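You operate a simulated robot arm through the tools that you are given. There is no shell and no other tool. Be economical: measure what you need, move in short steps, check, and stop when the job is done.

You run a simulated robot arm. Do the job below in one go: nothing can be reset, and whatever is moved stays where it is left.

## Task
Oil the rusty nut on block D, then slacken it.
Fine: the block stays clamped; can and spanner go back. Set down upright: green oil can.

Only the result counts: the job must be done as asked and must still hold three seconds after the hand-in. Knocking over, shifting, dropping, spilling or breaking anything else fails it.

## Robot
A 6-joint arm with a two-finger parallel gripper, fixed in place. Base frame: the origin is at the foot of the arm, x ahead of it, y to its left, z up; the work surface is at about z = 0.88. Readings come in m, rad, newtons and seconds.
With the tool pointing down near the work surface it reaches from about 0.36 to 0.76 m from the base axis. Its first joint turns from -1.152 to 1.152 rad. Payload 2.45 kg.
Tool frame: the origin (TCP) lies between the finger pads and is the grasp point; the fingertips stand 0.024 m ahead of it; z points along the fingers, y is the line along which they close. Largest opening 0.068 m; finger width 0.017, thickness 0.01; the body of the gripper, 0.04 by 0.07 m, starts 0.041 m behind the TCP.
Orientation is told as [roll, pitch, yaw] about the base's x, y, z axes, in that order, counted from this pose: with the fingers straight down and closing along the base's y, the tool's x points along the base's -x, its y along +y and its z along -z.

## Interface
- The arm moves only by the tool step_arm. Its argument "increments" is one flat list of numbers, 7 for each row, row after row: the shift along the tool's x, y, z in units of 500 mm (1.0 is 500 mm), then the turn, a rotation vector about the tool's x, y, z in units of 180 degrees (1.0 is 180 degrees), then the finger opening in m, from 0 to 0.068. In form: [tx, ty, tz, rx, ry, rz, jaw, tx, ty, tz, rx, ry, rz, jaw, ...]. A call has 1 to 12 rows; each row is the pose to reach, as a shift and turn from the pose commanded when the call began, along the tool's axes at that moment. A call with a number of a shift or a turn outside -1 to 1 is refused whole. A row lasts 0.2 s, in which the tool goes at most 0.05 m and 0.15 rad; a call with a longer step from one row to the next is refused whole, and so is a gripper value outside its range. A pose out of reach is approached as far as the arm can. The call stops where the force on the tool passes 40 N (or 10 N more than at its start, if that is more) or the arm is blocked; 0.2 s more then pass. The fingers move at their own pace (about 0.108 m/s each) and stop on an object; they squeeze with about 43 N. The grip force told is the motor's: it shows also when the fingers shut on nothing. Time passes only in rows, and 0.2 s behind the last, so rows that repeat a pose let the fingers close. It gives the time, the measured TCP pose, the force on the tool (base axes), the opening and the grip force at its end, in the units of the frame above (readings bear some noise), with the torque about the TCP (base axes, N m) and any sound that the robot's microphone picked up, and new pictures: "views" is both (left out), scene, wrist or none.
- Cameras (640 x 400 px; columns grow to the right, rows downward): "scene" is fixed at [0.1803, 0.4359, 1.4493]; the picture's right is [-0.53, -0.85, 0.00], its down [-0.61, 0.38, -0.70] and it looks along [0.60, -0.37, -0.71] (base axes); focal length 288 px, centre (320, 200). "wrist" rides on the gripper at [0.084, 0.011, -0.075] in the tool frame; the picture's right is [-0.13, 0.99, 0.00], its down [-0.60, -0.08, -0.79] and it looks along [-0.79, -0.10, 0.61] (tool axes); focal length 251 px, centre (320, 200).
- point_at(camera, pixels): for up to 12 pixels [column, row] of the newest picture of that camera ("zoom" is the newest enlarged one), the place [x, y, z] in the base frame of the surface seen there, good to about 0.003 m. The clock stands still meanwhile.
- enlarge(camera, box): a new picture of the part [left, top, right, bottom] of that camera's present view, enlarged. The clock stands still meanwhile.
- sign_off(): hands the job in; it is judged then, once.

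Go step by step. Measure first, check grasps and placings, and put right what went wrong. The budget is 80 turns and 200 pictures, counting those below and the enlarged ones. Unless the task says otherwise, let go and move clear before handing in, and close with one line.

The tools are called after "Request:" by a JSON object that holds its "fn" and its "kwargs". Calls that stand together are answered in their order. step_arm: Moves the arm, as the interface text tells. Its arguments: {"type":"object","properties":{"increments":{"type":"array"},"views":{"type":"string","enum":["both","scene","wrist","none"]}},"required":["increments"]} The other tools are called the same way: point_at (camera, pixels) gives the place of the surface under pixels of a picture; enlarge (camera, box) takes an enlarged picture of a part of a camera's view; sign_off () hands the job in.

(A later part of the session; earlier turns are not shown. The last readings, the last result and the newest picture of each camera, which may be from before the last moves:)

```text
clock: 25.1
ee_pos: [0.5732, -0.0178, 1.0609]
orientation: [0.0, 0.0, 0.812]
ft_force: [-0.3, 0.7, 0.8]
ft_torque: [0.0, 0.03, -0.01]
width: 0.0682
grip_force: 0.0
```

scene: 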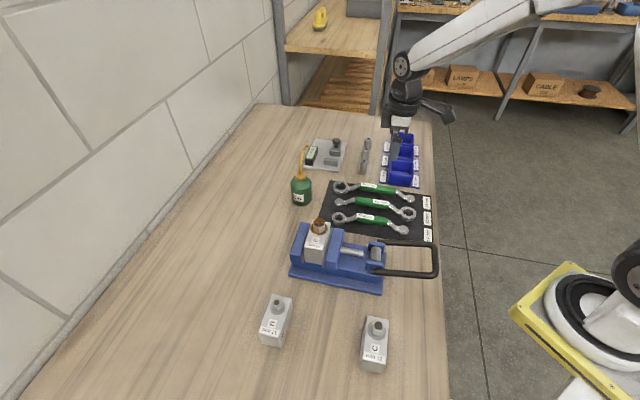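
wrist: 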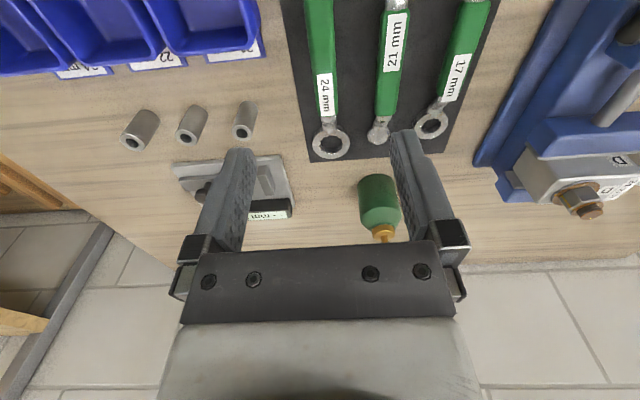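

The 24 mm ring is in view at wrist (331,142), beyond the fingers. I'll enlarge this and measure the spanner.

Request:
{"fn": "enlarge", "kwargs": {"camera": "wrist", "box": [270, 0, 410, 170]}}

Request:
{"fn": "enlarge", "kwargs": {"camera": "wrist", "box": [300, 110, 365, 165]}}

Request:
{"fn": "point_at", "kwargs": {"camera": "wrist", "pixels": [[331, 128], [331, 157], [313, 143], [349, 143], [325, 100], [319, 20], [320, 5], [335, 60], [311, 60], [394, 20], [380, 80], [329, 122]]}}

```text
2.35 times, centred on (340, 85) of wrist
```

zoom: 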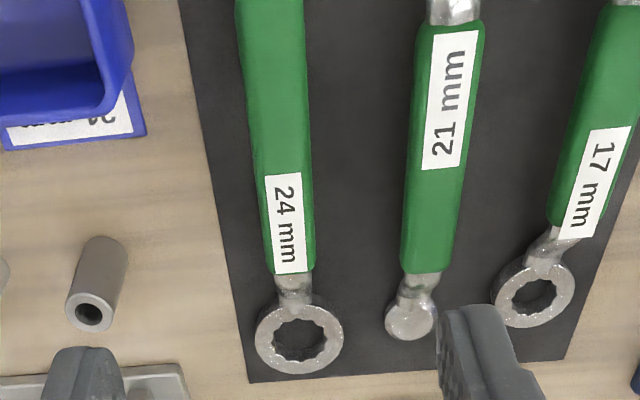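

```text
7.27 times, centred on (332, 138) of wrist
```

zoom: 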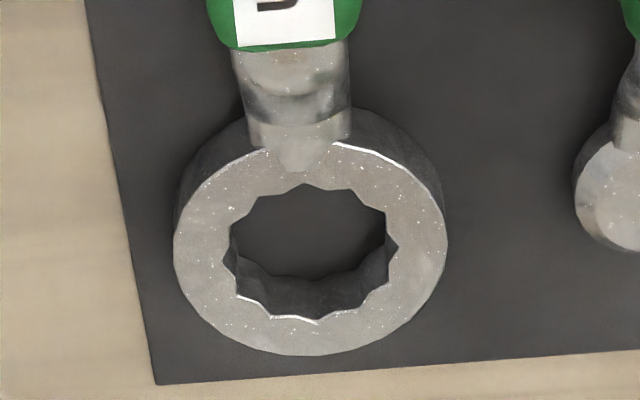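

```text
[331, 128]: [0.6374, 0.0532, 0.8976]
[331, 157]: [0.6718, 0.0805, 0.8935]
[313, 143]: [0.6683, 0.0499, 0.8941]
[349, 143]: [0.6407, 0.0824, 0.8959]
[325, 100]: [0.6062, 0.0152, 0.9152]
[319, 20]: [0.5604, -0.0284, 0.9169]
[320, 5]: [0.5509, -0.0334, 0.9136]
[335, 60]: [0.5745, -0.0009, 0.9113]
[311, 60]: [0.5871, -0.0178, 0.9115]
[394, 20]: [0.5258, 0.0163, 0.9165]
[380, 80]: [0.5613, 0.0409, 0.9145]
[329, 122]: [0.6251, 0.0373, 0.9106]
```

The ring centre is (0.6545, 0.0665), the handle azimuth 45.3°, its top z about 0.915 and its width about 0.02. I'll correct yaw and lateral offset, then descend around the handle to z 0.912.

Request:
{"fn": "step_arm", "kwargs": {"increments": [0, 0.003, 0, 0, 0, 0.0067, 0.05, 0, 0.003, 0.09, 0, 0, 0.0067, 0.05, 0, 0.003, 0.18, 0, 0, 0.0067, 0.05, 0, 0.003, 0.25, 0, 0, 0.0067, 0.05, 0, 0.003, 0.298, 0, 0, 0.0067, 0.05]}}

Request:
{"fn": "enlarge", "kwargs": {"camera": "wrist", "box": [200, 60, 440, 260]}}

```text
clock: 26.3
ee_pos: [0.5725, -0.0152, 0.9095]
orientation: [-0.001, 0.002, 0.788]
ft_force: [0.1, -0.3, -0.1]
ft_torque: [-0.02, 0.0, -0.02]
width: 0.05
grip_force: 0.0
```

scene: 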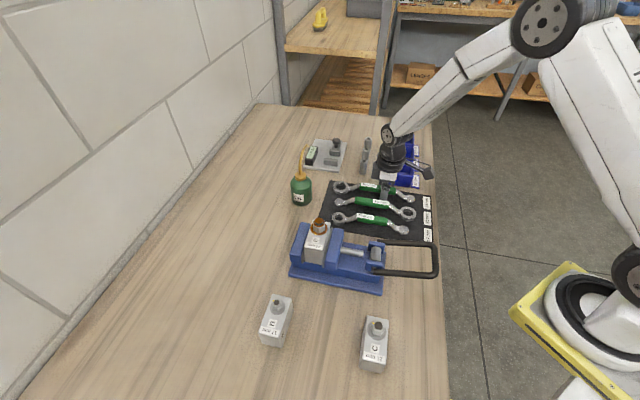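
wrist: 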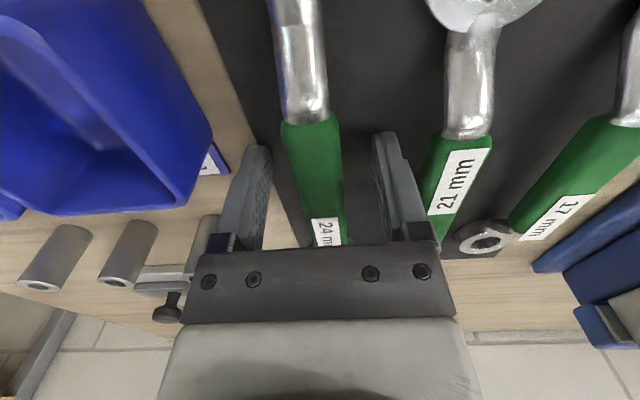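

```text
2.00 times, centred on (320, 160) of wrist
```

zoom: 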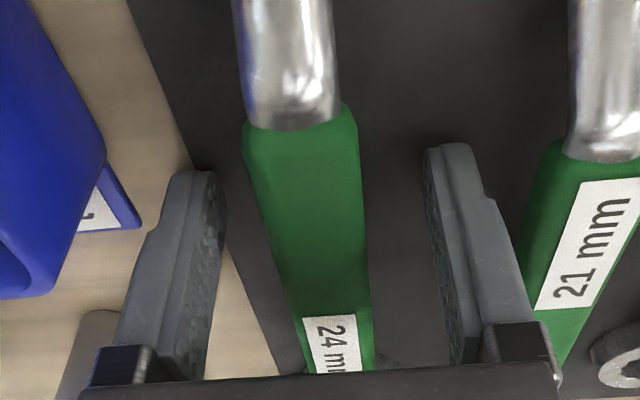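

The handle is between the fingers and slightly toward the left one. I'll raise 2 mm and close on it.

Request:
{"fn": "step_arm", "kwargs": {"increments": [0, -0.002, -0.004, 0, 0, 0, 0.05, 0, -0.002, -0.004, 0, 0, 0, 0.01, 0, -0.002, -0.004, 0, 0, 0, 0.01, 0, -0.002, -0.004, 0, 0, 0, 0.01], "views": "wrist"}}

```text
clock: 27.3
ee_pos: [0.5741, -0.0154, 0.912]
orientation: [0.001, -0.001, 0.788]
ft_force: [0.5, -0.2, -0.2]
ft_torque: [-0.02, 0.0, -0.03]
width: 0.0214
grip_force: 38.4
```

wrist: 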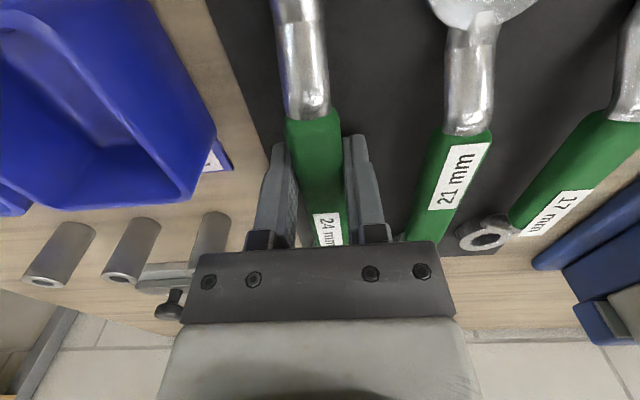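

I have the handle at width 0.021 m. I'll lift the spanner 0.18 m straight up.

Request:
{"fn": "step_arm", "kwargs": {"increments": [0, 0, -0.02, 0, 0, 0, 0.01, 0, 0, -0.1, 0, 0, 0, 0.01, 0, 0, -0.2, 0, 0, 0, 0.01, 0, 0, -0.28, 0, 0, 0, 0.01, 0, 0, -0.36, 0, 0, 0, 0.01]}}

Request:
{"fn": "enlarge", "kwargs": {"camera": "scene", "box": [310, 100, 450, 200]}}

```text
clock: 28.5
ee_pos: [0.5735, -0.0158, 1.0932]
orientation: [0.001, 0.0, 0.788]
ft_force: [0.2, -1.0, -0.1]
ft_torque: [-0.02, -0.02, 0.0]
width: 0.0099
grip_force: 0.1
```

scene: 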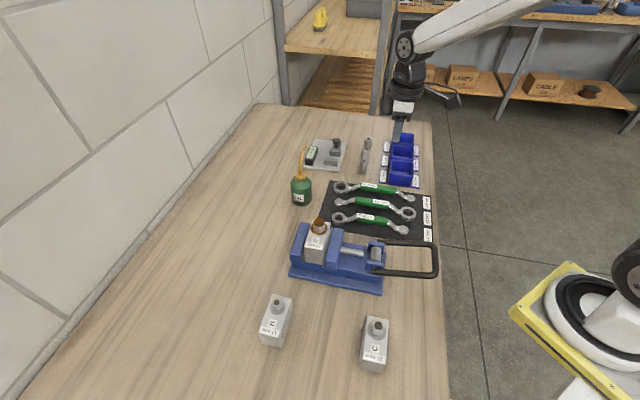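
wrist: 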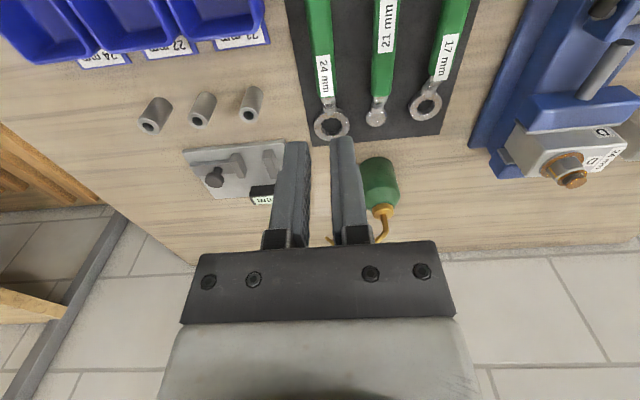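

```text
4.00 times, centred on (380, 150) of scene
```

zoom: 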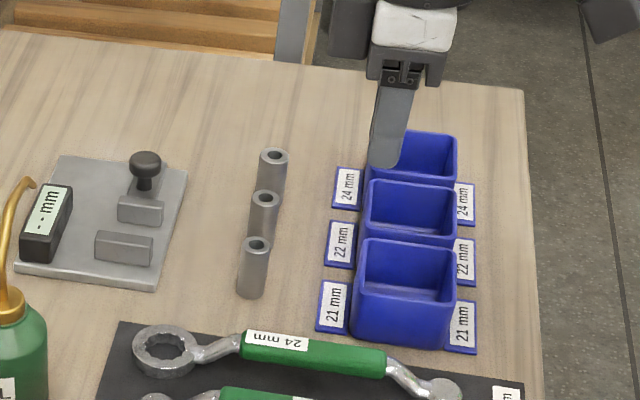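

The spanner stayed on the mat; the grip (commanded only to 0.01) slipped off the handle. I'll re-measure the handle, then grip lower with the jaw commanded to 0.

Request:
{"fn": "enlarge", "kwargs": {"camera": "wrist", "box": [270, 0, 400, 150]}}

Request:
{"fn": "point_at", "kwargs": {"camera": "wrist", "pixels": [[332, 110], [332, 138], [316, 124], [348, 124], [318, 20], [308, 20], [329, 20], [330, 30], [345, 30], [338, 90], [318, 5], [300, 100]]}}

```text
2.67 times, centred on (335, 75) of wrist
```

zoom: 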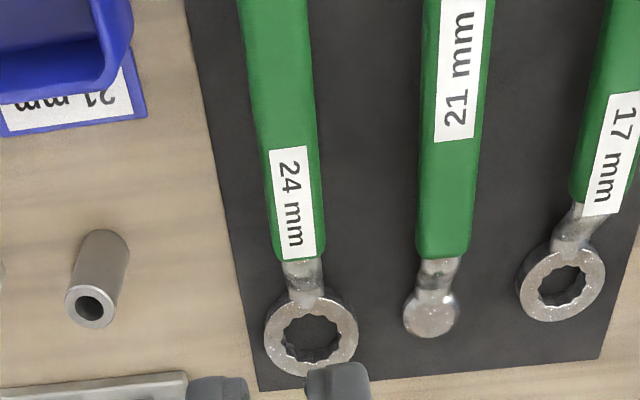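

```text
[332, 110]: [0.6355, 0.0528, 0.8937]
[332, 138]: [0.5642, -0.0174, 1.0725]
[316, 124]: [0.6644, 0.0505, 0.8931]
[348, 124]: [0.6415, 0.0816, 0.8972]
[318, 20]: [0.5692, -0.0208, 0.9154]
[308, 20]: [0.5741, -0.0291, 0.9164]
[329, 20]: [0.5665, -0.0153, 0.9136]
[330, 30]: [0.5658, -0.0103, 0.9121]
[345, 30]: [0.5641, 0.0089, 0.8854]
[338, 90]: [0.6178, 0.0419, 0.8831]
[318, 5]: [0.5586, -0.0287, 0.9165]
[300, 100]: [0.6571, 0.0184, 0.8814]
```

The spanner is unmoved, with its handle centre at about (0.570, -0.022) here. I'll descend again slightly lower and close fully.

Request:
{"fn": "step_arm", "kwargs": {"increments": [0, -0.003, 0.06, 0, 0, -0.004, 0.05, 0, -0.003, 0.14, 0, 0, -0.004, 0.05, 0, -0.003, 0.22, 0, 0, -0.004, 0.05, 0, -0.003, 0.3, 0, 0, -0.004, 0.05, 0, -0.003, 0.35, 0, 0, -0.004, 0.05, 0, -0.003, 0.367, 0, 0, -0.004, 0.05, 0, -0.003, 0.367, 0, 0, -0.004, 0.0, 0, -0.003, 0.367, 0, 0, -0.004, 0.0, 0, -0.003, 0.367, 0, 0, -0.004, 0.0, 0, -0.003, 0.367, 0, 0, -0.004, 0.0]}}

Request:
{"fn": "enlarge", "kwargs": {"camera": "wrist", "box": [230, 60, 410, 250]}}

```text
clock: 30.7
ee_pos: [0.5745, -0.0162, 0.9089]
orientation: [-0.001, 0.002, 0.803]
ft_force: [0.6, -0.8, -0.4]
ft_torque: [-0.04, 0.07, 0.02]
width: 0.0217
grip_force: 38.9
```

scene: 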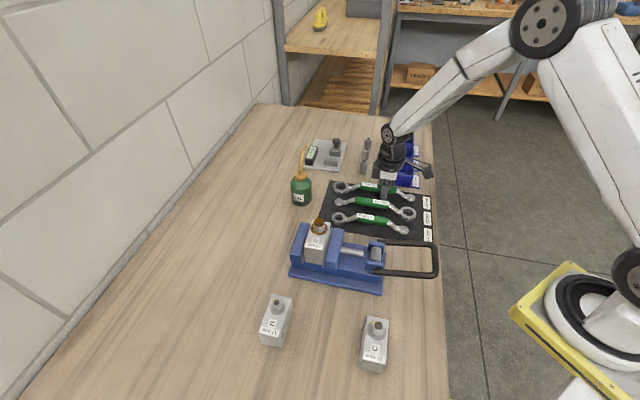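
wrist: 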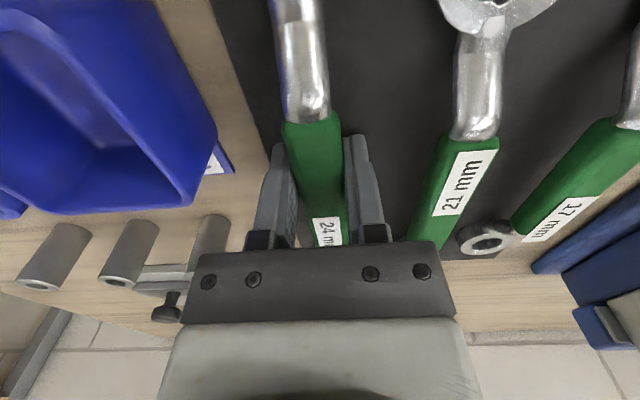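

```text
2.11 times, centred on (320, 155) of wrist
```

zoom: 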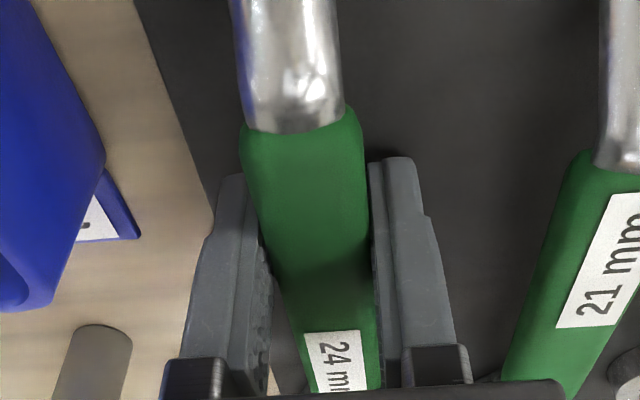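

The jaws hold 0.0217 m at 39 N. This time I'll lift just 15 mm slowly and check.

Request:
{"fn": "step_arm", "kwargs": {"increments": [0, 0, -0.006, 0, 0, 0, 0.0, 0, 0, -0.012, 0, 0, 0, 0.0, 0, 0, -0.02, 0, 0, 0, 0.0, 0, 0, -0.03, 0, 0, 0, 0.0]}}

Request:
{"fn": "enlarge", "kwargs": {"camera": "scene", "box": [325, 140, 445, 220]}}

```text
clock: 31.7
ee_pos: [0.5738, -0.0168, 0.9236]
orientation: [0.0, 0.001, 0.803]
ft_force: [0.4, 0.1, -2.1]
ft_torque: [-0.03, 0.06, -0.01]
width: 0.0217
grip_force: 38.8
```

scene: 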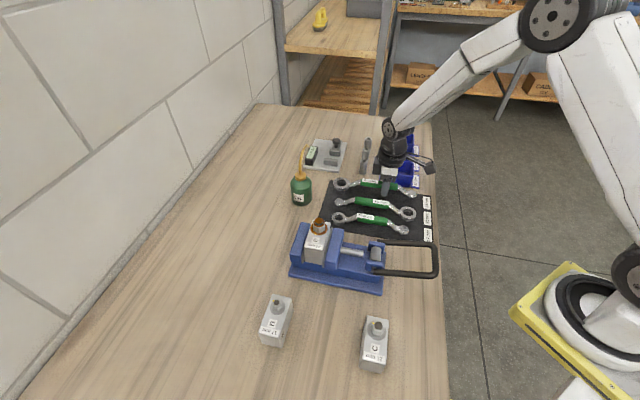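
wrist: 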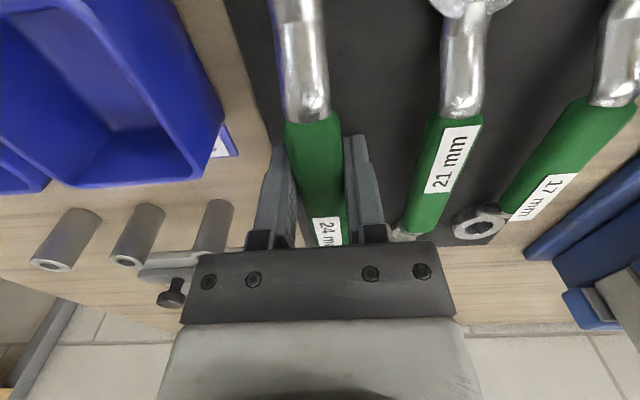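

```text
5.00 times, centred on (385, 180) of scene
```

zoom: 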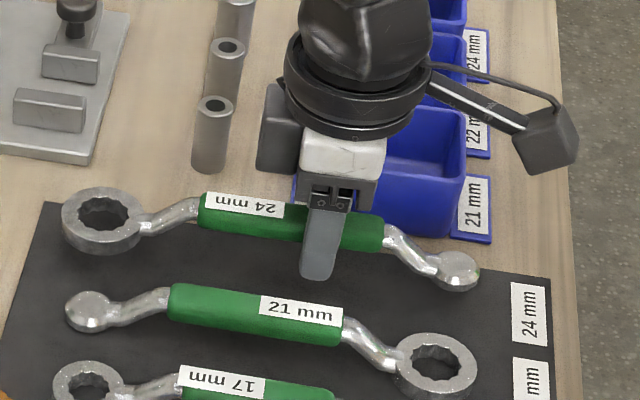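

The spanner is off the mat (force -2.1 N). I'll continue lifting gently.

Request:
{"fn": "step_arm", "kwargs": {"increments": [0, 0, -0.03, 0, 0, 0, 0.0, 0, 0, -0.065, 0, 0, 0, 0.0, 0, 0, -0.1, 0, 0, 0, 0.0, 0, 0, -0.135, 0, 0, 0, 0.0, 0, 0, -0.17, 0, 0, 0, 0.0, 0, 0, -0.205, 0, 0, 0, 0.0, 0, 0, -0.24, 0, 0, 0, 0.0, 0, 0, -0.27, 0, 0, 0, 0.0, 0, 0, -0.29, 0, 0, 0, 0.0, 0, 0, -0.3, 0, 0, 0, 0.0]}}

Request:
{"fn": "enlarge", "kwargs": {"camera": "scene", "box": [325, 90, 465, 190]}}

```text
clock: 33.9
ee_pos: [0.5745, -0.0162, 1.0734]
orientation: [0.0, 0.002, 0.804]
ft_force: [-0.1, 0.0, -3.5]
ft_torque: [-0.07, 0.07, -0.03]
width: 0.0217
grip_force: 38.6
```

scene: 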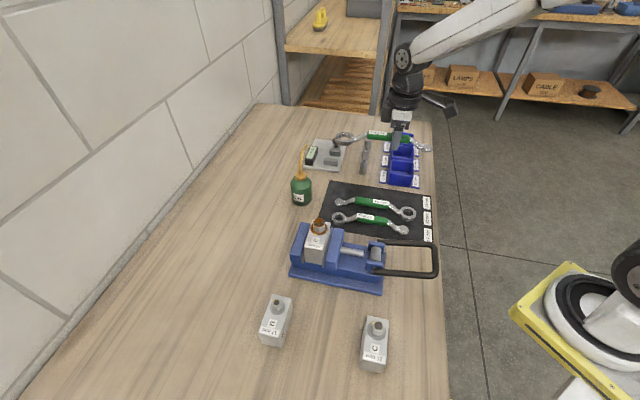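
wrist: 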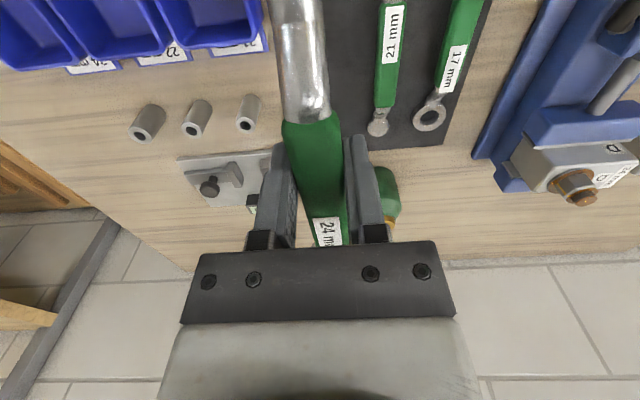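

```text
4.00 times, centred on (395, 140) of scene
```

zoom: 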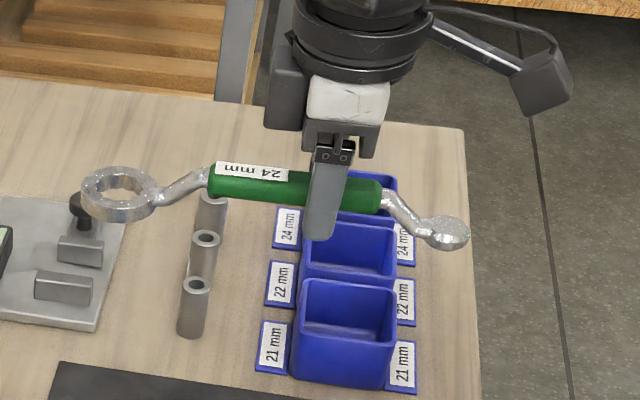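

The spanner is held level. I'll measure the ring and knob relative to the TCP.

Request:
{"fn": "point_at", "kwargs": {"camera": "zoom", "pixels": [[118, 168], [118, 218], [84, 188], [156, 190], [97, 180], [140, 200], [450, 228], [215, 178], [285, 182], [380, 190], [180, 185], [400, 205]]}}

Request:
{"fn": "enlarge", "kwargs": {"camera": "scene", "box": [335, 125, 375, 155]}}

```text
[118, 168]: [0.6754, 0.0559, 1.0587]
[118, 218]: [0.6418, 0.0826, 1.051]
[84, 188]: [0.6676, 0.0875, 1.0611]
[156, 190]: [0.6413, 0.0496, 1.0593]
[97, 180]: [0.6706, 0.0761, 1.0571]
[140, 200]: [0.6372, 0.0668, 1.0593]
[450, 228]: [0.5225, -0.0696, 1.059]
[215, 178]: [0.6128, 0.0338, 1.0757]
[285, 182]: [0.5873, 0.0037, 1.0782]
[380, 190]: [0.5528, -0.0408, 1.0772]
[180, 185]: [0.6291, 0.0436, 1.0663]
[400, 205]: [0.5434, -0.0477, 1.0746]
```

```text
13.33 times, centred on (355, 140) of scene
```

zoom: 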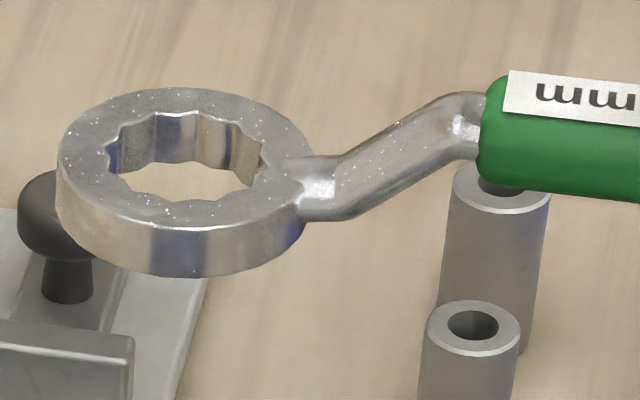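

Request:
{"fn": "point_at", "kwargs": {"camera": "zoom", "pixels": [[186, 100], [185, 215], [85, 155], [285, 180], [120, 110], [255, 205], [110, 195], [265, 115], [400, 145], [180, 255], [310, 185], [340, 175]]}}

```text
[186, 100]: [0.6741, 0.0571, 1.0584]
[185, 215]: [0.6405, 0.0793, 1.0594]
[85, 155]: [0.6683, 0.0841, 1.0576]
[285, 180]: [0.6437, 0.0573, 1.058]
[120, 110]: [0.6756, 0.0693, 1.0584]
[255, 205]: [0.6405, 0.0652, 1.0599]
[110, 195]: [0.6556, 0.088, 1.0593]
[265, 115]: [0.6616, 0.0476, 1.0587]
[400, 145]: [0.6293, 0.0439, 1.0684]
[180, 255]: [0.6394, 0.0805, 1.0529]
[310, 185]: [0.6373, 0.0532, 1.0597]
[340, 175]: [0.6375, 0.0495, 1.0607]
```

The ring centre is about (0.6577, 0.0681), top z 1.059, 0.118 m ahead of the TCP. I'll look closer at the 12-point pattern's phase relative to the handle.

Request:
{"fn": "enlarge", "kwargs": {"camera": "scene", "box": [338, 130, 358, 146]}}

```text
16.00 times, centred on (348, 138) of scene
```

zoom: 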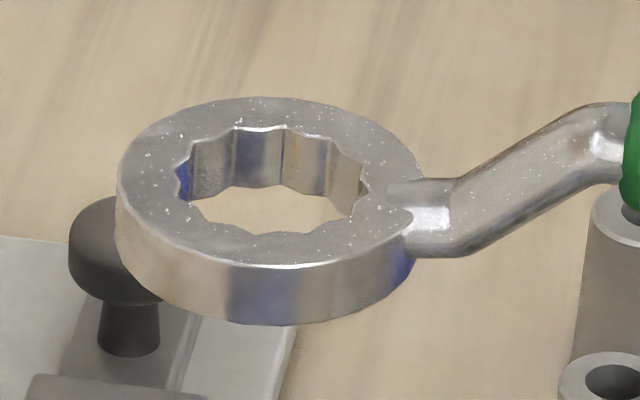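

The ring's cusps line up with its handle axis, and the nut has a corner at 148°, so the handle should point to about 148° from the nut. I'll carry the spanner there, above the nut.

Request:
{"fn": "step_arm", "kwargs": {"increments": [-0.009, 0.0288, -0.0014, 0, 0, 0.0179, 0, -0.027, 0.0863, -0.0043, 0, 0, 0.0538, 0, -0.045, 0.1438, -0.0071, 0, 0, 0.0896, 0, -0.063, 0.2014, -0.0099, 0, 0, 0.1254, 0, -0.0809, 0.2589, -0.0128, 0, 0, 0.1612, 0, -0.0989, 0.3164, -0.0156, 0, 0, 0.1971, 0, -0.1169, 0.374, -0.0184, 0, 0, 0.2329, 0, -0.1349, 0.4315, -0.0213, 0, 0, 0.2687, 0, -0.1529, 0.489, -0.0241, 0, 0, 0.3046, 0, -0.1708, 0.5465, -0.0269, 0, 0, 0.3404, 0, -0.1888, 0.6041, -0.0298, 0, 0, 0.3762, 0, -0.2068, 0.6616, -0.0326, 0, 0, 0.4121, 0]}}

```text
clock: 36.5
ee_pos: [0.4076, 0.2883, 1.0882]
orientation: [-0.001, 0.0, -0.495]
ft_force: [-0.7, 0.7, -1.7]
ft_torque: [0.03, 0.07, 0.01]
width: 0.0216
grip_force: 38.6
```

scene: 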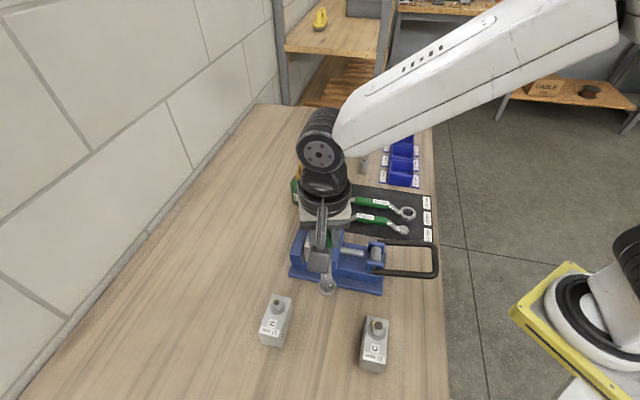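
wrist: 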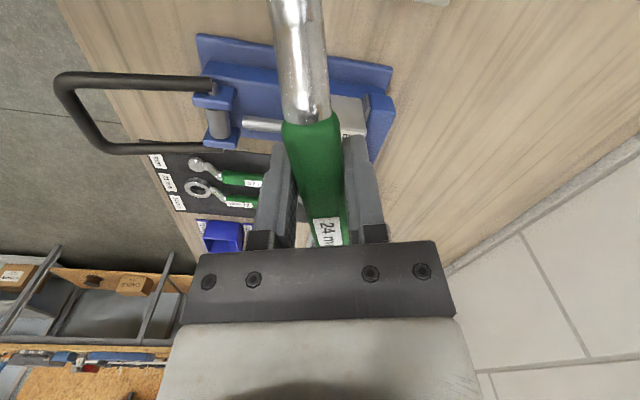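

In this direction the handle and gripper hide the nut from both cameras. I'll use the equivalent engagement 60° further on (handle toward 208°), where the scene camera can see the ring over the nut.

Request:
{"fn": "step_arm", "kwargs": {"increments": [-0.0103, -0.0246, 0, 0, 0, -0.0397, 0, -0.0206, -0.0492, 0, 0, 0, -0.0793, 0, -0.0309, -0.0737, 0, 0, 0, -0.119, 0, -0.0412, -0.0983, 0, 0, 0, -0.1586, 0, -0.0515, -0.1229, 0, 0, 0, -0.1983, 0, -0.0618, -0.1475, 0, 0, 0, -0.2379, 0, -0.0721, -0.172, 0, 0, 0, -0.2776, 0, -0.0824, -0.1966, 0, 0, 0, -0.3172, 0, -0.0824, -0.1966, 0, 0, 0, -0.3172, 0]}}

Request:
{"fn": "enlarge", "kwargs": {"camera": "scene", "box": [280, 180, 380, 270]}}

```text
clock: 38.5
ee_pos: [0.3987, 0.1818, 1.0905]
orientation: [-0.001, 0.0, 0.507]
ft_force: [0.0, 0.9, -2.2]
ft_torque: [-0.1, 0.06, 0.01]
width: 0.0217
grip_force: 38.4
```

scene: 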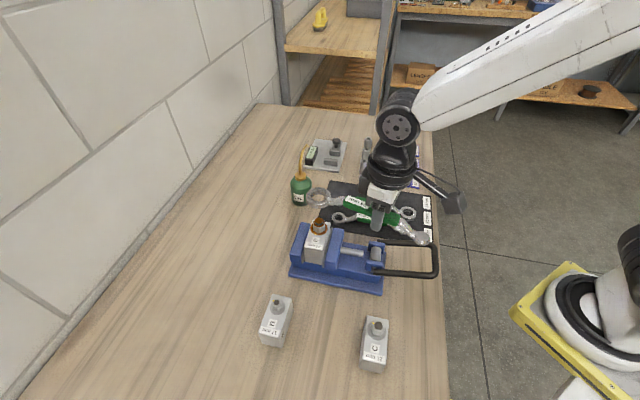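
wrist: 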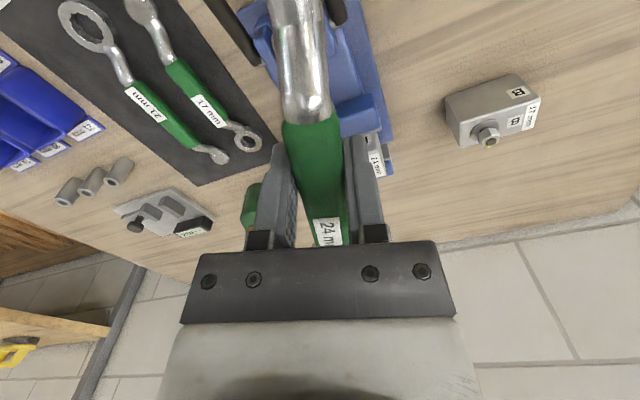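

```text
4.44 times, centred on (330, 225) of scene
```

zoom: 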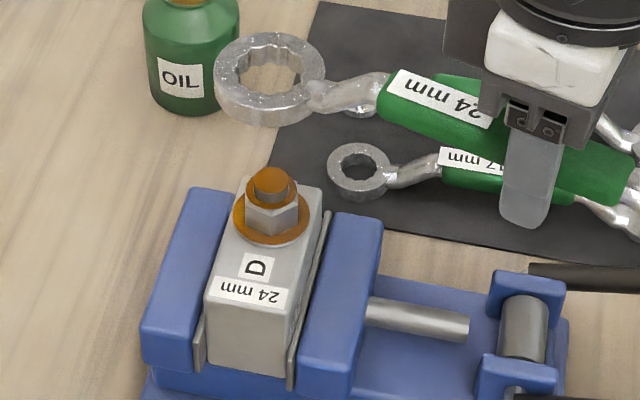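

Ring and nut are both visible now. I'll measure the ring rim, nut and vise tops in this zoom.

Request:
{"fn": "point_at", "kwargs": {"camera": "zoom", "pixels": [[269, 38], [268, 98], [225, 70], [312, 75], [240, 47], [300, 92], [272, 177], [255, 180], [290, 180], [345, 250], [203, 230], [300, 195]]}}

Request:
{"fn": "enlarge", "kwargs": {"camera": "scene", "box": [310, 182, 336, 210]}}

```text
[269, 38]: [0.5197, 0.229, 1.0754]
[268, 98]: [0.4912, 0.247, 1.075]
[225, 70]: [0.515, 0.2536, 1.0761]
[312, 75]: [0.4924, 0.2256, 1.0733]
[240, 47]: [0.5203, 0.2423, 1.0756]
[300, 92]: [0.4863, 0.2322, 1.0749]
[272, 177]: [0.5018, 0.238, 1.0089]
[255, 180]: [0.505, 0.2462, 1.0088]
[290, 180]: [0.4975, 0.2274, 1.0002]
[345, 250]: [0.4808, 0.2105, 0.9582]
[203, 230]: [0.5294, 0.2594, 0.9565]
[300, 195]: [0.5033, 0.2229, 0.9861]
```

```text
14.29 times, centred on (323, 196) of scene
```

zoom: 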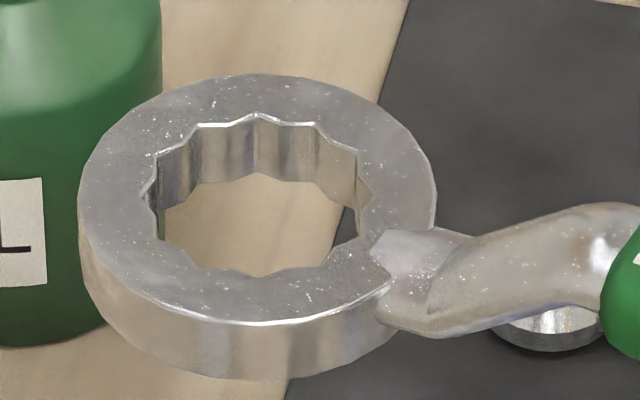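

The ring is about 2 mm off the stud axis and the phases match. I'll shift by (-2.3, +0.5) mm and lower the ring to just above the nut top.

Request:
{"fn": "step_arm", "kwargs": {"increments": [0.0036, 0.003, 0.02, 0, 0, 0, 0, 0.0036, 0.003, 0.06, 0, 0, 0, 0, 0.0036, 0.003, 0.1, 0, 0, 0, 0, 0.0036, 0.003, 0.119, 0, 0, 0, 0], "views": "scene"}}

Request:
{"fn": "enlarge", "kwargs": {"camera": "scene", "box": [305, 200, 335, 230]}}

```text
clock: 39.5
ee_pos: [0.3947, 0.1819, 1.0298]
orientation: [0.0, 0.0, 0.503]
ft_force: [0.2, -1.0, -2.8]
ft_torque: [-0.04, 0.06, 0.0]
width: 0.0217
grip_force: 38.4
```

scene: 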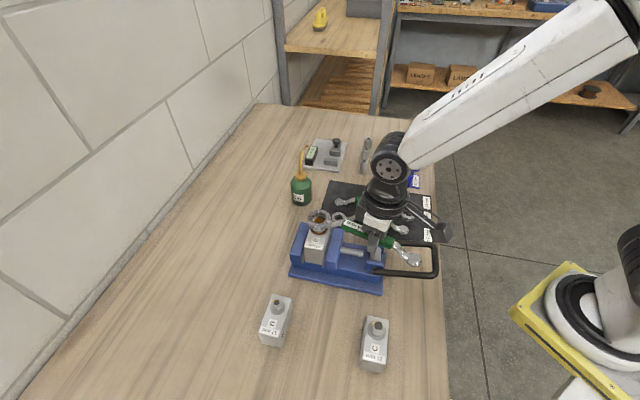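

```text
13.33 times, centred on (320, 215) of scene
```

zoom: 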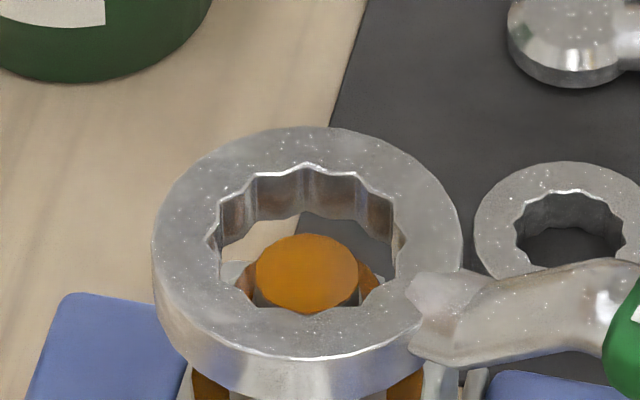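

By ellipse fitting, the ring is now concentric with the stud to under 1 mm. I'll lower it gently onto the nut.

Request:
{"fn": "step_arm", "kwargs": {"increments": [0, 0, 0.008, 0, 0, 0, 0, 0, 0, 0.014, 0, 0, 0, 0, 0, 0, 0.02, 0, 0, 0, 0], "views": "scene"}}

Request:
{"fn": "enlarge", "kwargs": {"camera": "scene", "box": [305, 205, 335, 235]}}

```text
clock: 40.3
ee_pos: [0.3955, 0.1818, 1.0213]
orientation: [0.0, 0.0, 0.504]
ft_force: [-1.8, 0.7, -1.1]
ft_torque: [0.06, 0.08, 0.19]
width: 0.0218
grip_force: 38.6
```

scene: 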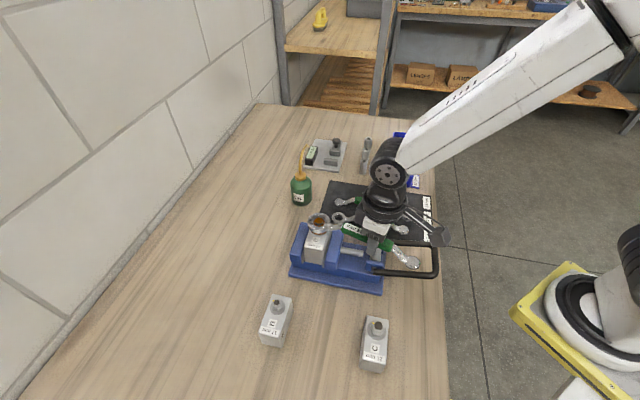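

```text
13.33 times, centred on (320, 220) of scene
```

zoom: 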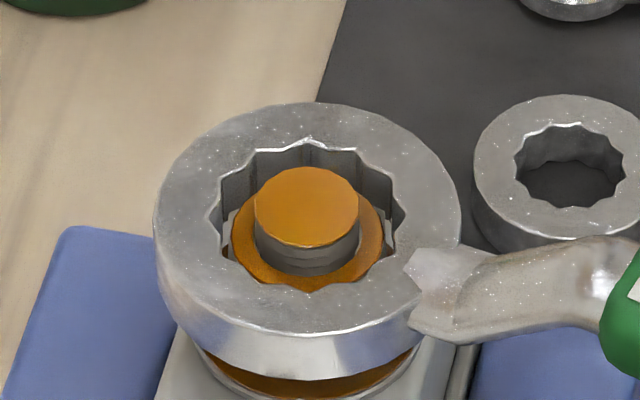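

The ring is slipping over the nut with under 2 N of force. I'll continue down to full seating.

Request:
{"fn": "step_arm", "kwargs": {"increments": [0, 0, 0.006, 0, 0, 0, 0, 0, 0, 0.011, 0, 0, 0, 0, 0, 0, 0.014, 0, 0, 0, 0], "views": "scene"}}

Request:
{"fn": "enlarge", "kwargs": {"camera": "scene", "box": [305, 205, 345, 240]}}

```text
clock: 41.1
ee_pos: [0.3958, 0.1814, 1.014]
orientation: [0.0, 0.0, 0.505]
ft_force: [-1.9, 2.3, -1.3]
ft_torque: [-0.01, 0.02, 0.2]
width: 0.0217
grip_force: 38.7
```

scene: 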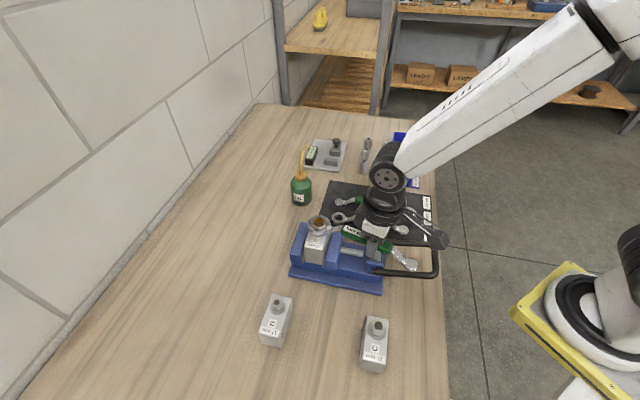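

```text
11.43 times, centred on (325, 222) of scene
```

zoom: 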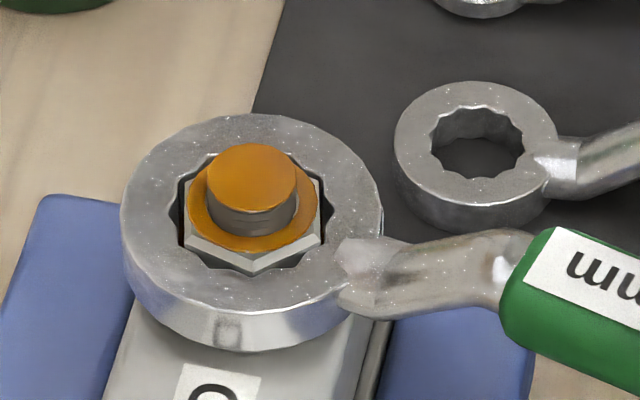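

The ring sits fully around the nut flats. I'll turn counter-clockwise about the nut axis by about 17° and watch the torque.

Request:
{"fn": "step_arm", "kwargs": {"increments": [-0.0002, -0.0118, 0, 0, 0, -0.0159, 0, -0.0009, -0.0237, 0, 0, 0, -0.0318, 0, -0.0022, -0.0354, 0, 0, 0, -0.0477, 0, -0.0042, -0.0471, 0, 0, 0, -0.0637, 0, -0.0067, -0.0587, 0, 0, 0, -0.0796, 0, -0.0098, -0.0701, 0, 0, 0, -0.0955, 0], "views": "scene"}}

Request:
{"fn": "enlarge", "kwargs": {"camera": "scene", "box": [305, 205, 345, 240]}}

```text
clock: 42.5
ee_pos: [0.4174, 0.1532, 1.0135]
orientation: [-0.001, -0.001, 0.805]
ft_force: [-2.4, 2.1, -2.7]
ft_torque: [-0.06, 0.2, -0.16]
width: 0.0218
grip_force: 38.4
```

scene: 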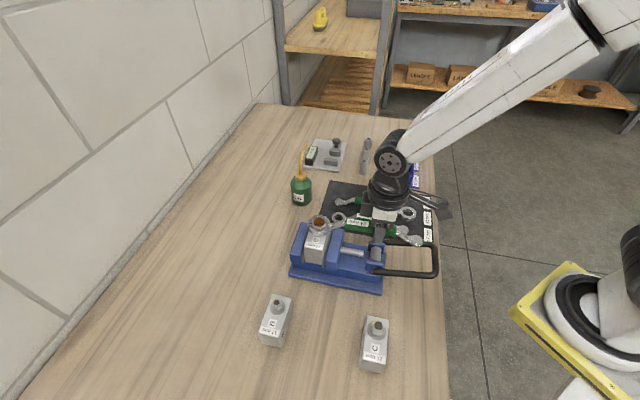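

```text
11.43 times, centred on (325, 222) of scene
```

zoom: 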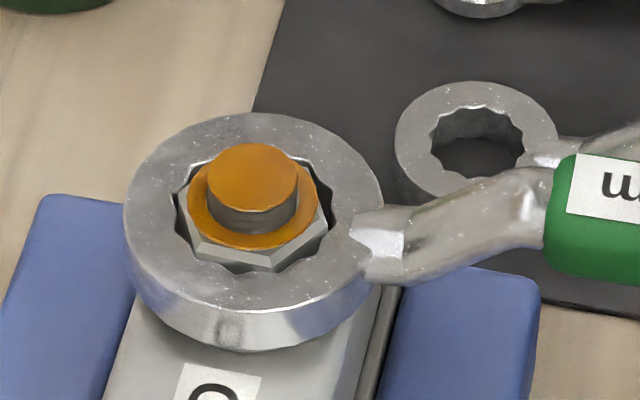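

The nut turned with the spanner: its front corner moved right in the zoom, at about 3 N. I'll continue another 46°.

Request:
{"fn": "step_arm", "kwargs": {"increments": [-0.0009, -0.0237, 0, 0, 0, -0.0318, 0, -0.0042, -0.0471, 0, 0, 0, -0.0637, 0, -0.0098, -0.0701, 0, 0, 0, -0.0955, 0, -0.0176, -0.0924, 0, 0, 0, -0.1273, 0, -0.0276, -0.1139, 0, 0, 0, -0.1592, 0, -0.0398, -0.1342, 0, 0, 0, -0.191, 0, -0.0539, -0.1532, 0, 0, 0, -0.2228, 0, -0.0698, -0.1707, 0, 0, 0, -0.2546, 0]}}

Request:
{"fn": "enlarge", "kwargs": {"camera": "scene", "box": [295, 195, 365, 250]}}

```text
clock: 44.3
ee_pos: [0.503, 0.1198, 1.0141]
orientation: [0.001, 0.001, 1.606]
ft_force: [0.0, 4.0, -2.2]
ft_torque: [0.0, -0.01, -0.03]
width: 0.0215
grip_force: 39.0
```

scene: 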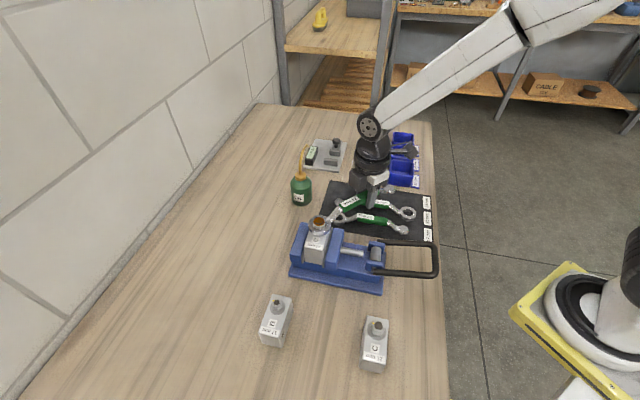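
wrist: 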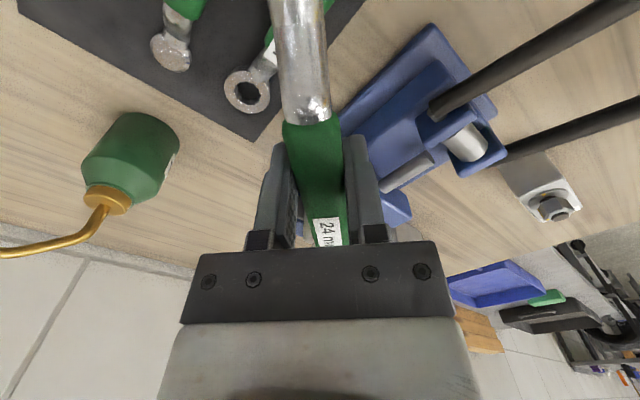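

```text
7.27 times, centred on (330, 222) of scene
```

zoom: 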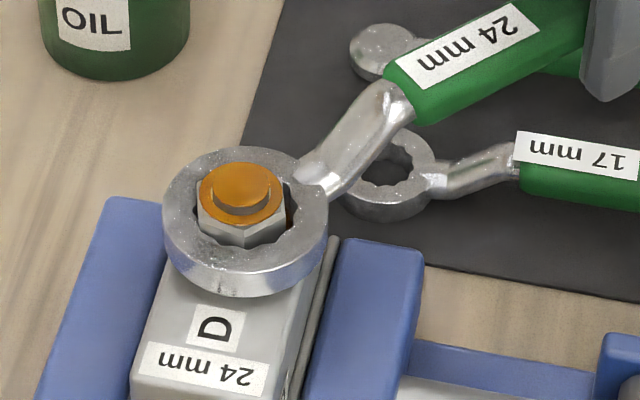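

The nut has turned about 63° and risen on the stud. I'll add another 28° for margin.

Request:
{"fn": "step_arm", "kwargs": {"increments": [-0.0009, -0.0237, 0, 0, 0, -0.0318, 0, -0.0042, -0.0471, 0, 0, 0, -0.0637, 0, -0.0098, -0.0701, 0, 0, 0, -0.0955, 0, -0.0176, -0.0924, 0, 0, 0, -0.1273, 0, -0.0276, -0.1139, 0, 0, 0, -0.1592, 0]}}

Request:
{"fn": "enlarge", "kwargs": {"camera": "scene", "box": [295, 195, 365, 250]}}

```text
clock: 45.5
ee_pos: [0.5595, 0.1373, 1.0142]
orientation: [-0.001, 0.002, 2.104]
ft_force: [2.1, 2.3, -1.6]
ft_torque: [0.01, -0.11, -0.34]
width: 0.0215
grip_force: 38.7
```

scene: 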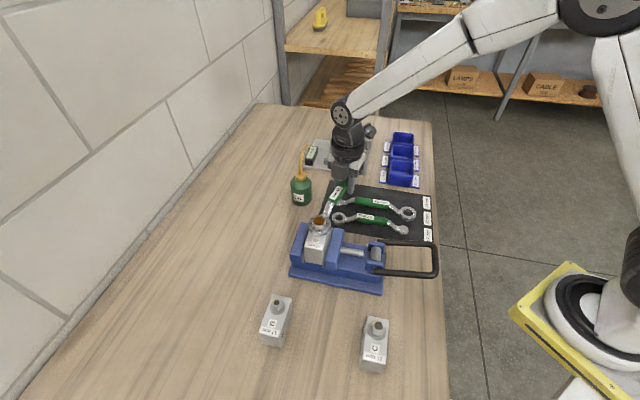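
wrist: 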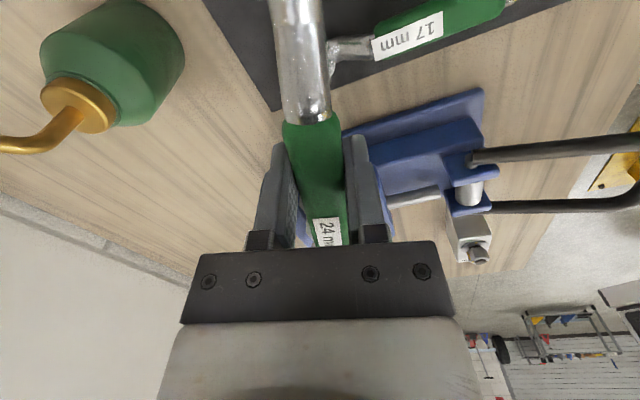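

```text
7.27 times, centred on (330, 222) of scene
```

zoom: 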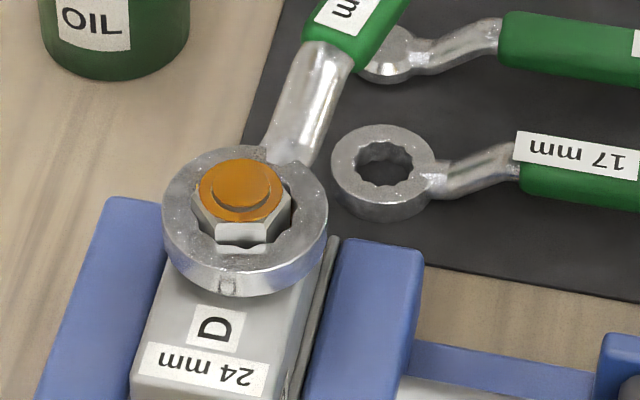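

The nut is clearly slack, turned about 91°. I'll ease back 2° to free the flats and lift the spanner straight off.

Request:
{"fn": "step_arm", "kwargs": {"increments": [0, 0.0071, 0, 0, 0, 0.0095, 0, 0, 0.0071, -0.008, 0, 0, 0.0095, 0, 0, 0.0071, -0.02, 0, 0, 0.0095, 0, 0, 0.0071, -0.035, 0, 0, 0.0095, 0, 0, 0.0071, -0.06, 0, 0, 0.0095, 0, 0, 0.0071, -0.095, 0, 0, 0.0095, 0, 0, 0.0071, -0.13, 0, 0, 0.0095, 0, 0, 0.0071, -0.16, 0, 0, 0.0095, 0]}}

Request:
{"fn": "enlarge", "kwargs": {"camera": "scene", "box": [285, 155, 385, 245]}}

```text
clock: 47.3
ee_pos: [0.5569, 0.1349, 1.0949]
orientation: [0.0, 0.001, 2.074]
ft_force: [-0.2, -0.1, -1.8]
ft_torque: [-0.07, -0.06, 0.0]
width: 0.0215
grip_force: 38.5
```

scene: 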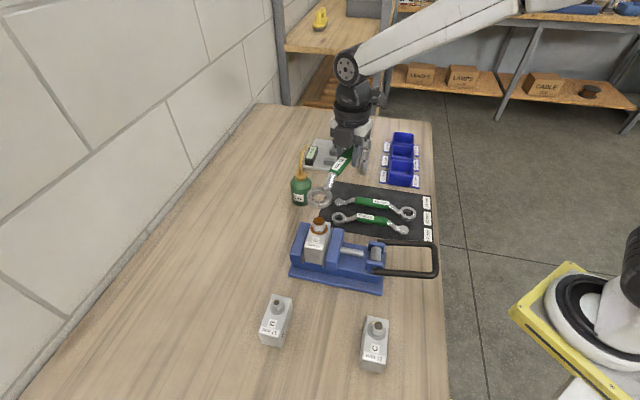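
wrist: 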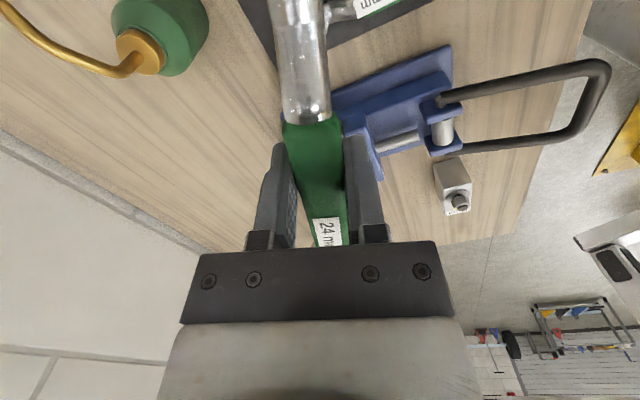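

```text
4.44 times, centred on (335, 200) of scene
```

zoom: 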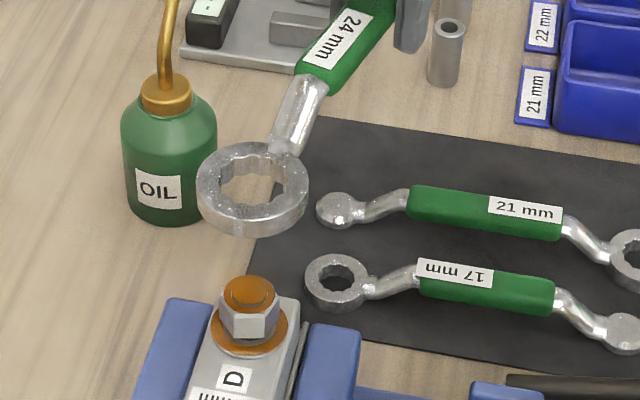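

The spanner is clear of the nut, and the nut on D stands turned and raised. I'll carry the spanner back above its place on the mat.

Request:
{"fn": "step_arm", "kwargs": {"increments": [0.0141, 0.0058, 0, 0, 0, 0.0202, 0, 0.0423, 0.0173, 0, 0, 0, 0.0607, 0, 0.0704, 0.0288, 0, 0, 0, 0.1011, 0, 0.0986, 0.0402, 0, 0, 0, 0.1416, 0, 0.1268, 0.0517, 0, 0, 0, 0.1821, 0, 0.155, 0.0633, 0, 0, 0, 0.2225, 0, 0.1832, 0.0748, 0, 0, 0, 0.263, 0, 0.2113, 0.0863, 0, 0, 0, 0.3034, 0, 0.2395, 0.0978, 0, 0, 0, 0.3439, 0, 0.2677, 0.1093, 0, 0, 0, 0.3844, 0, 0.2818, 0.115, 0, 0, 0, 0.4046, 0, 0.2818, 0.115, 0, 0, 0, 0.4046, 0]}}

Request:
{"fn": "enlarge", "kwargs": {"camera": "scene", "box": [325, 100, 445, 190]}}

```text
clock: 49.9
ee_pos: [0.574, -0.0172, 1.0934]
orientation: [0.001, -0.001, 0.801]
ft_force: [0.0, 0.6, -1.5]
ft_torque: [-0.05, 0.07, 0.04]
width: 0.0217
grip_force: 38.6
```

scene: 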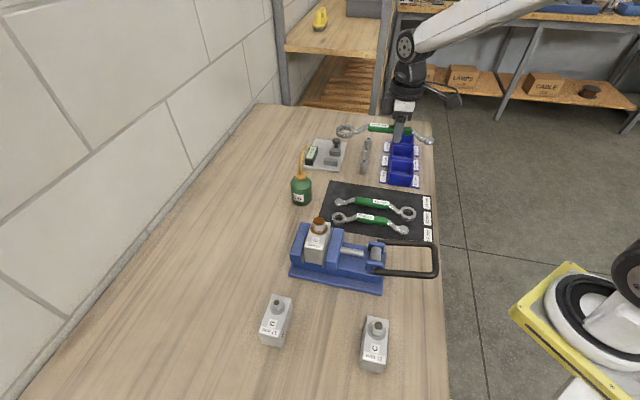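
wrist: 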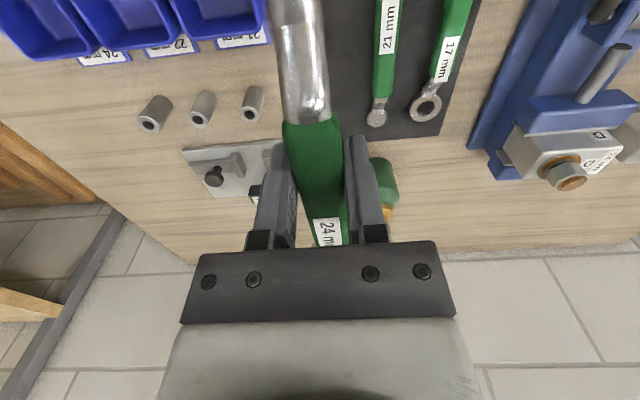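

```text
4.44 times, centred on (385, 145) of scene
```

zoom: 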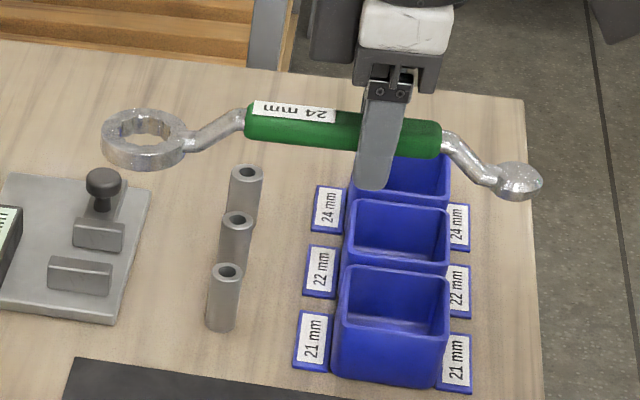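

The pose matches the original pick pose. I'll lower the spanner to the mat.

Request:
{"fn": "step_arm", "kwargs": {"increments": [0, 0.001, 0.04, 0, 0, 0, 0, 0, 0.001, 0.11, 0, 0, 0, 0, 0, 0.001, 0.18, 0, 0, 0, 0, 0, 0.001, 0.25, 0, 0, 0, 0, 0, 0.001, 0.31, 0, 0, 0, 0, 0, 0.001, 0.35, 0, 0, 0, 0, 0, 0.001, 0.362, 0, 0, 0, 0, 0, 0.001, 0.367, 0, 0, 0, 0]}}

Request:
{"fn": "enlarge", "kwargs": {"camera": "scene", "box": [325, 150, 445, 240]}}

```text
clock: 51.7
ee_pos: [0.5732, -0.0173, 0.9099]
orientation: [0.001, 0.0, 0.802]
ft_force: [-1.1, 0.8, -2.4]
ft_torque: [-0.07, 0.05, 0.01]
width: 0.0219
grip_force: 38.6
```

scene: 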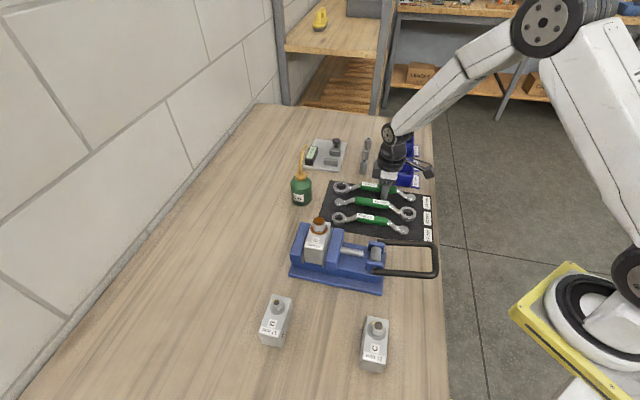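
wrist: 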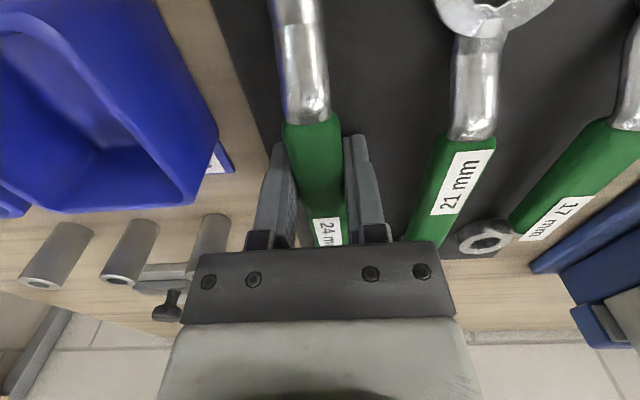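

```text
4.44 times, centred on (385, 195) of scene
```

zoom: 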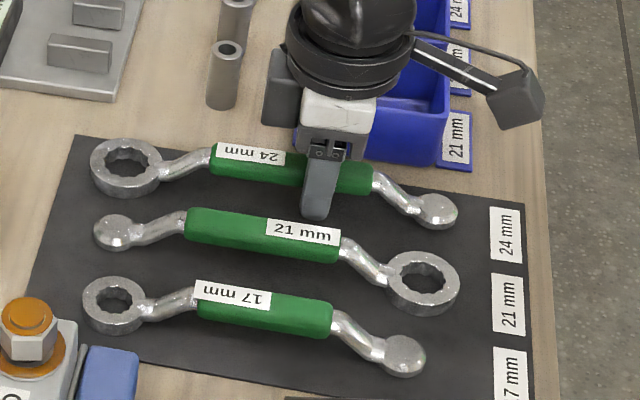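

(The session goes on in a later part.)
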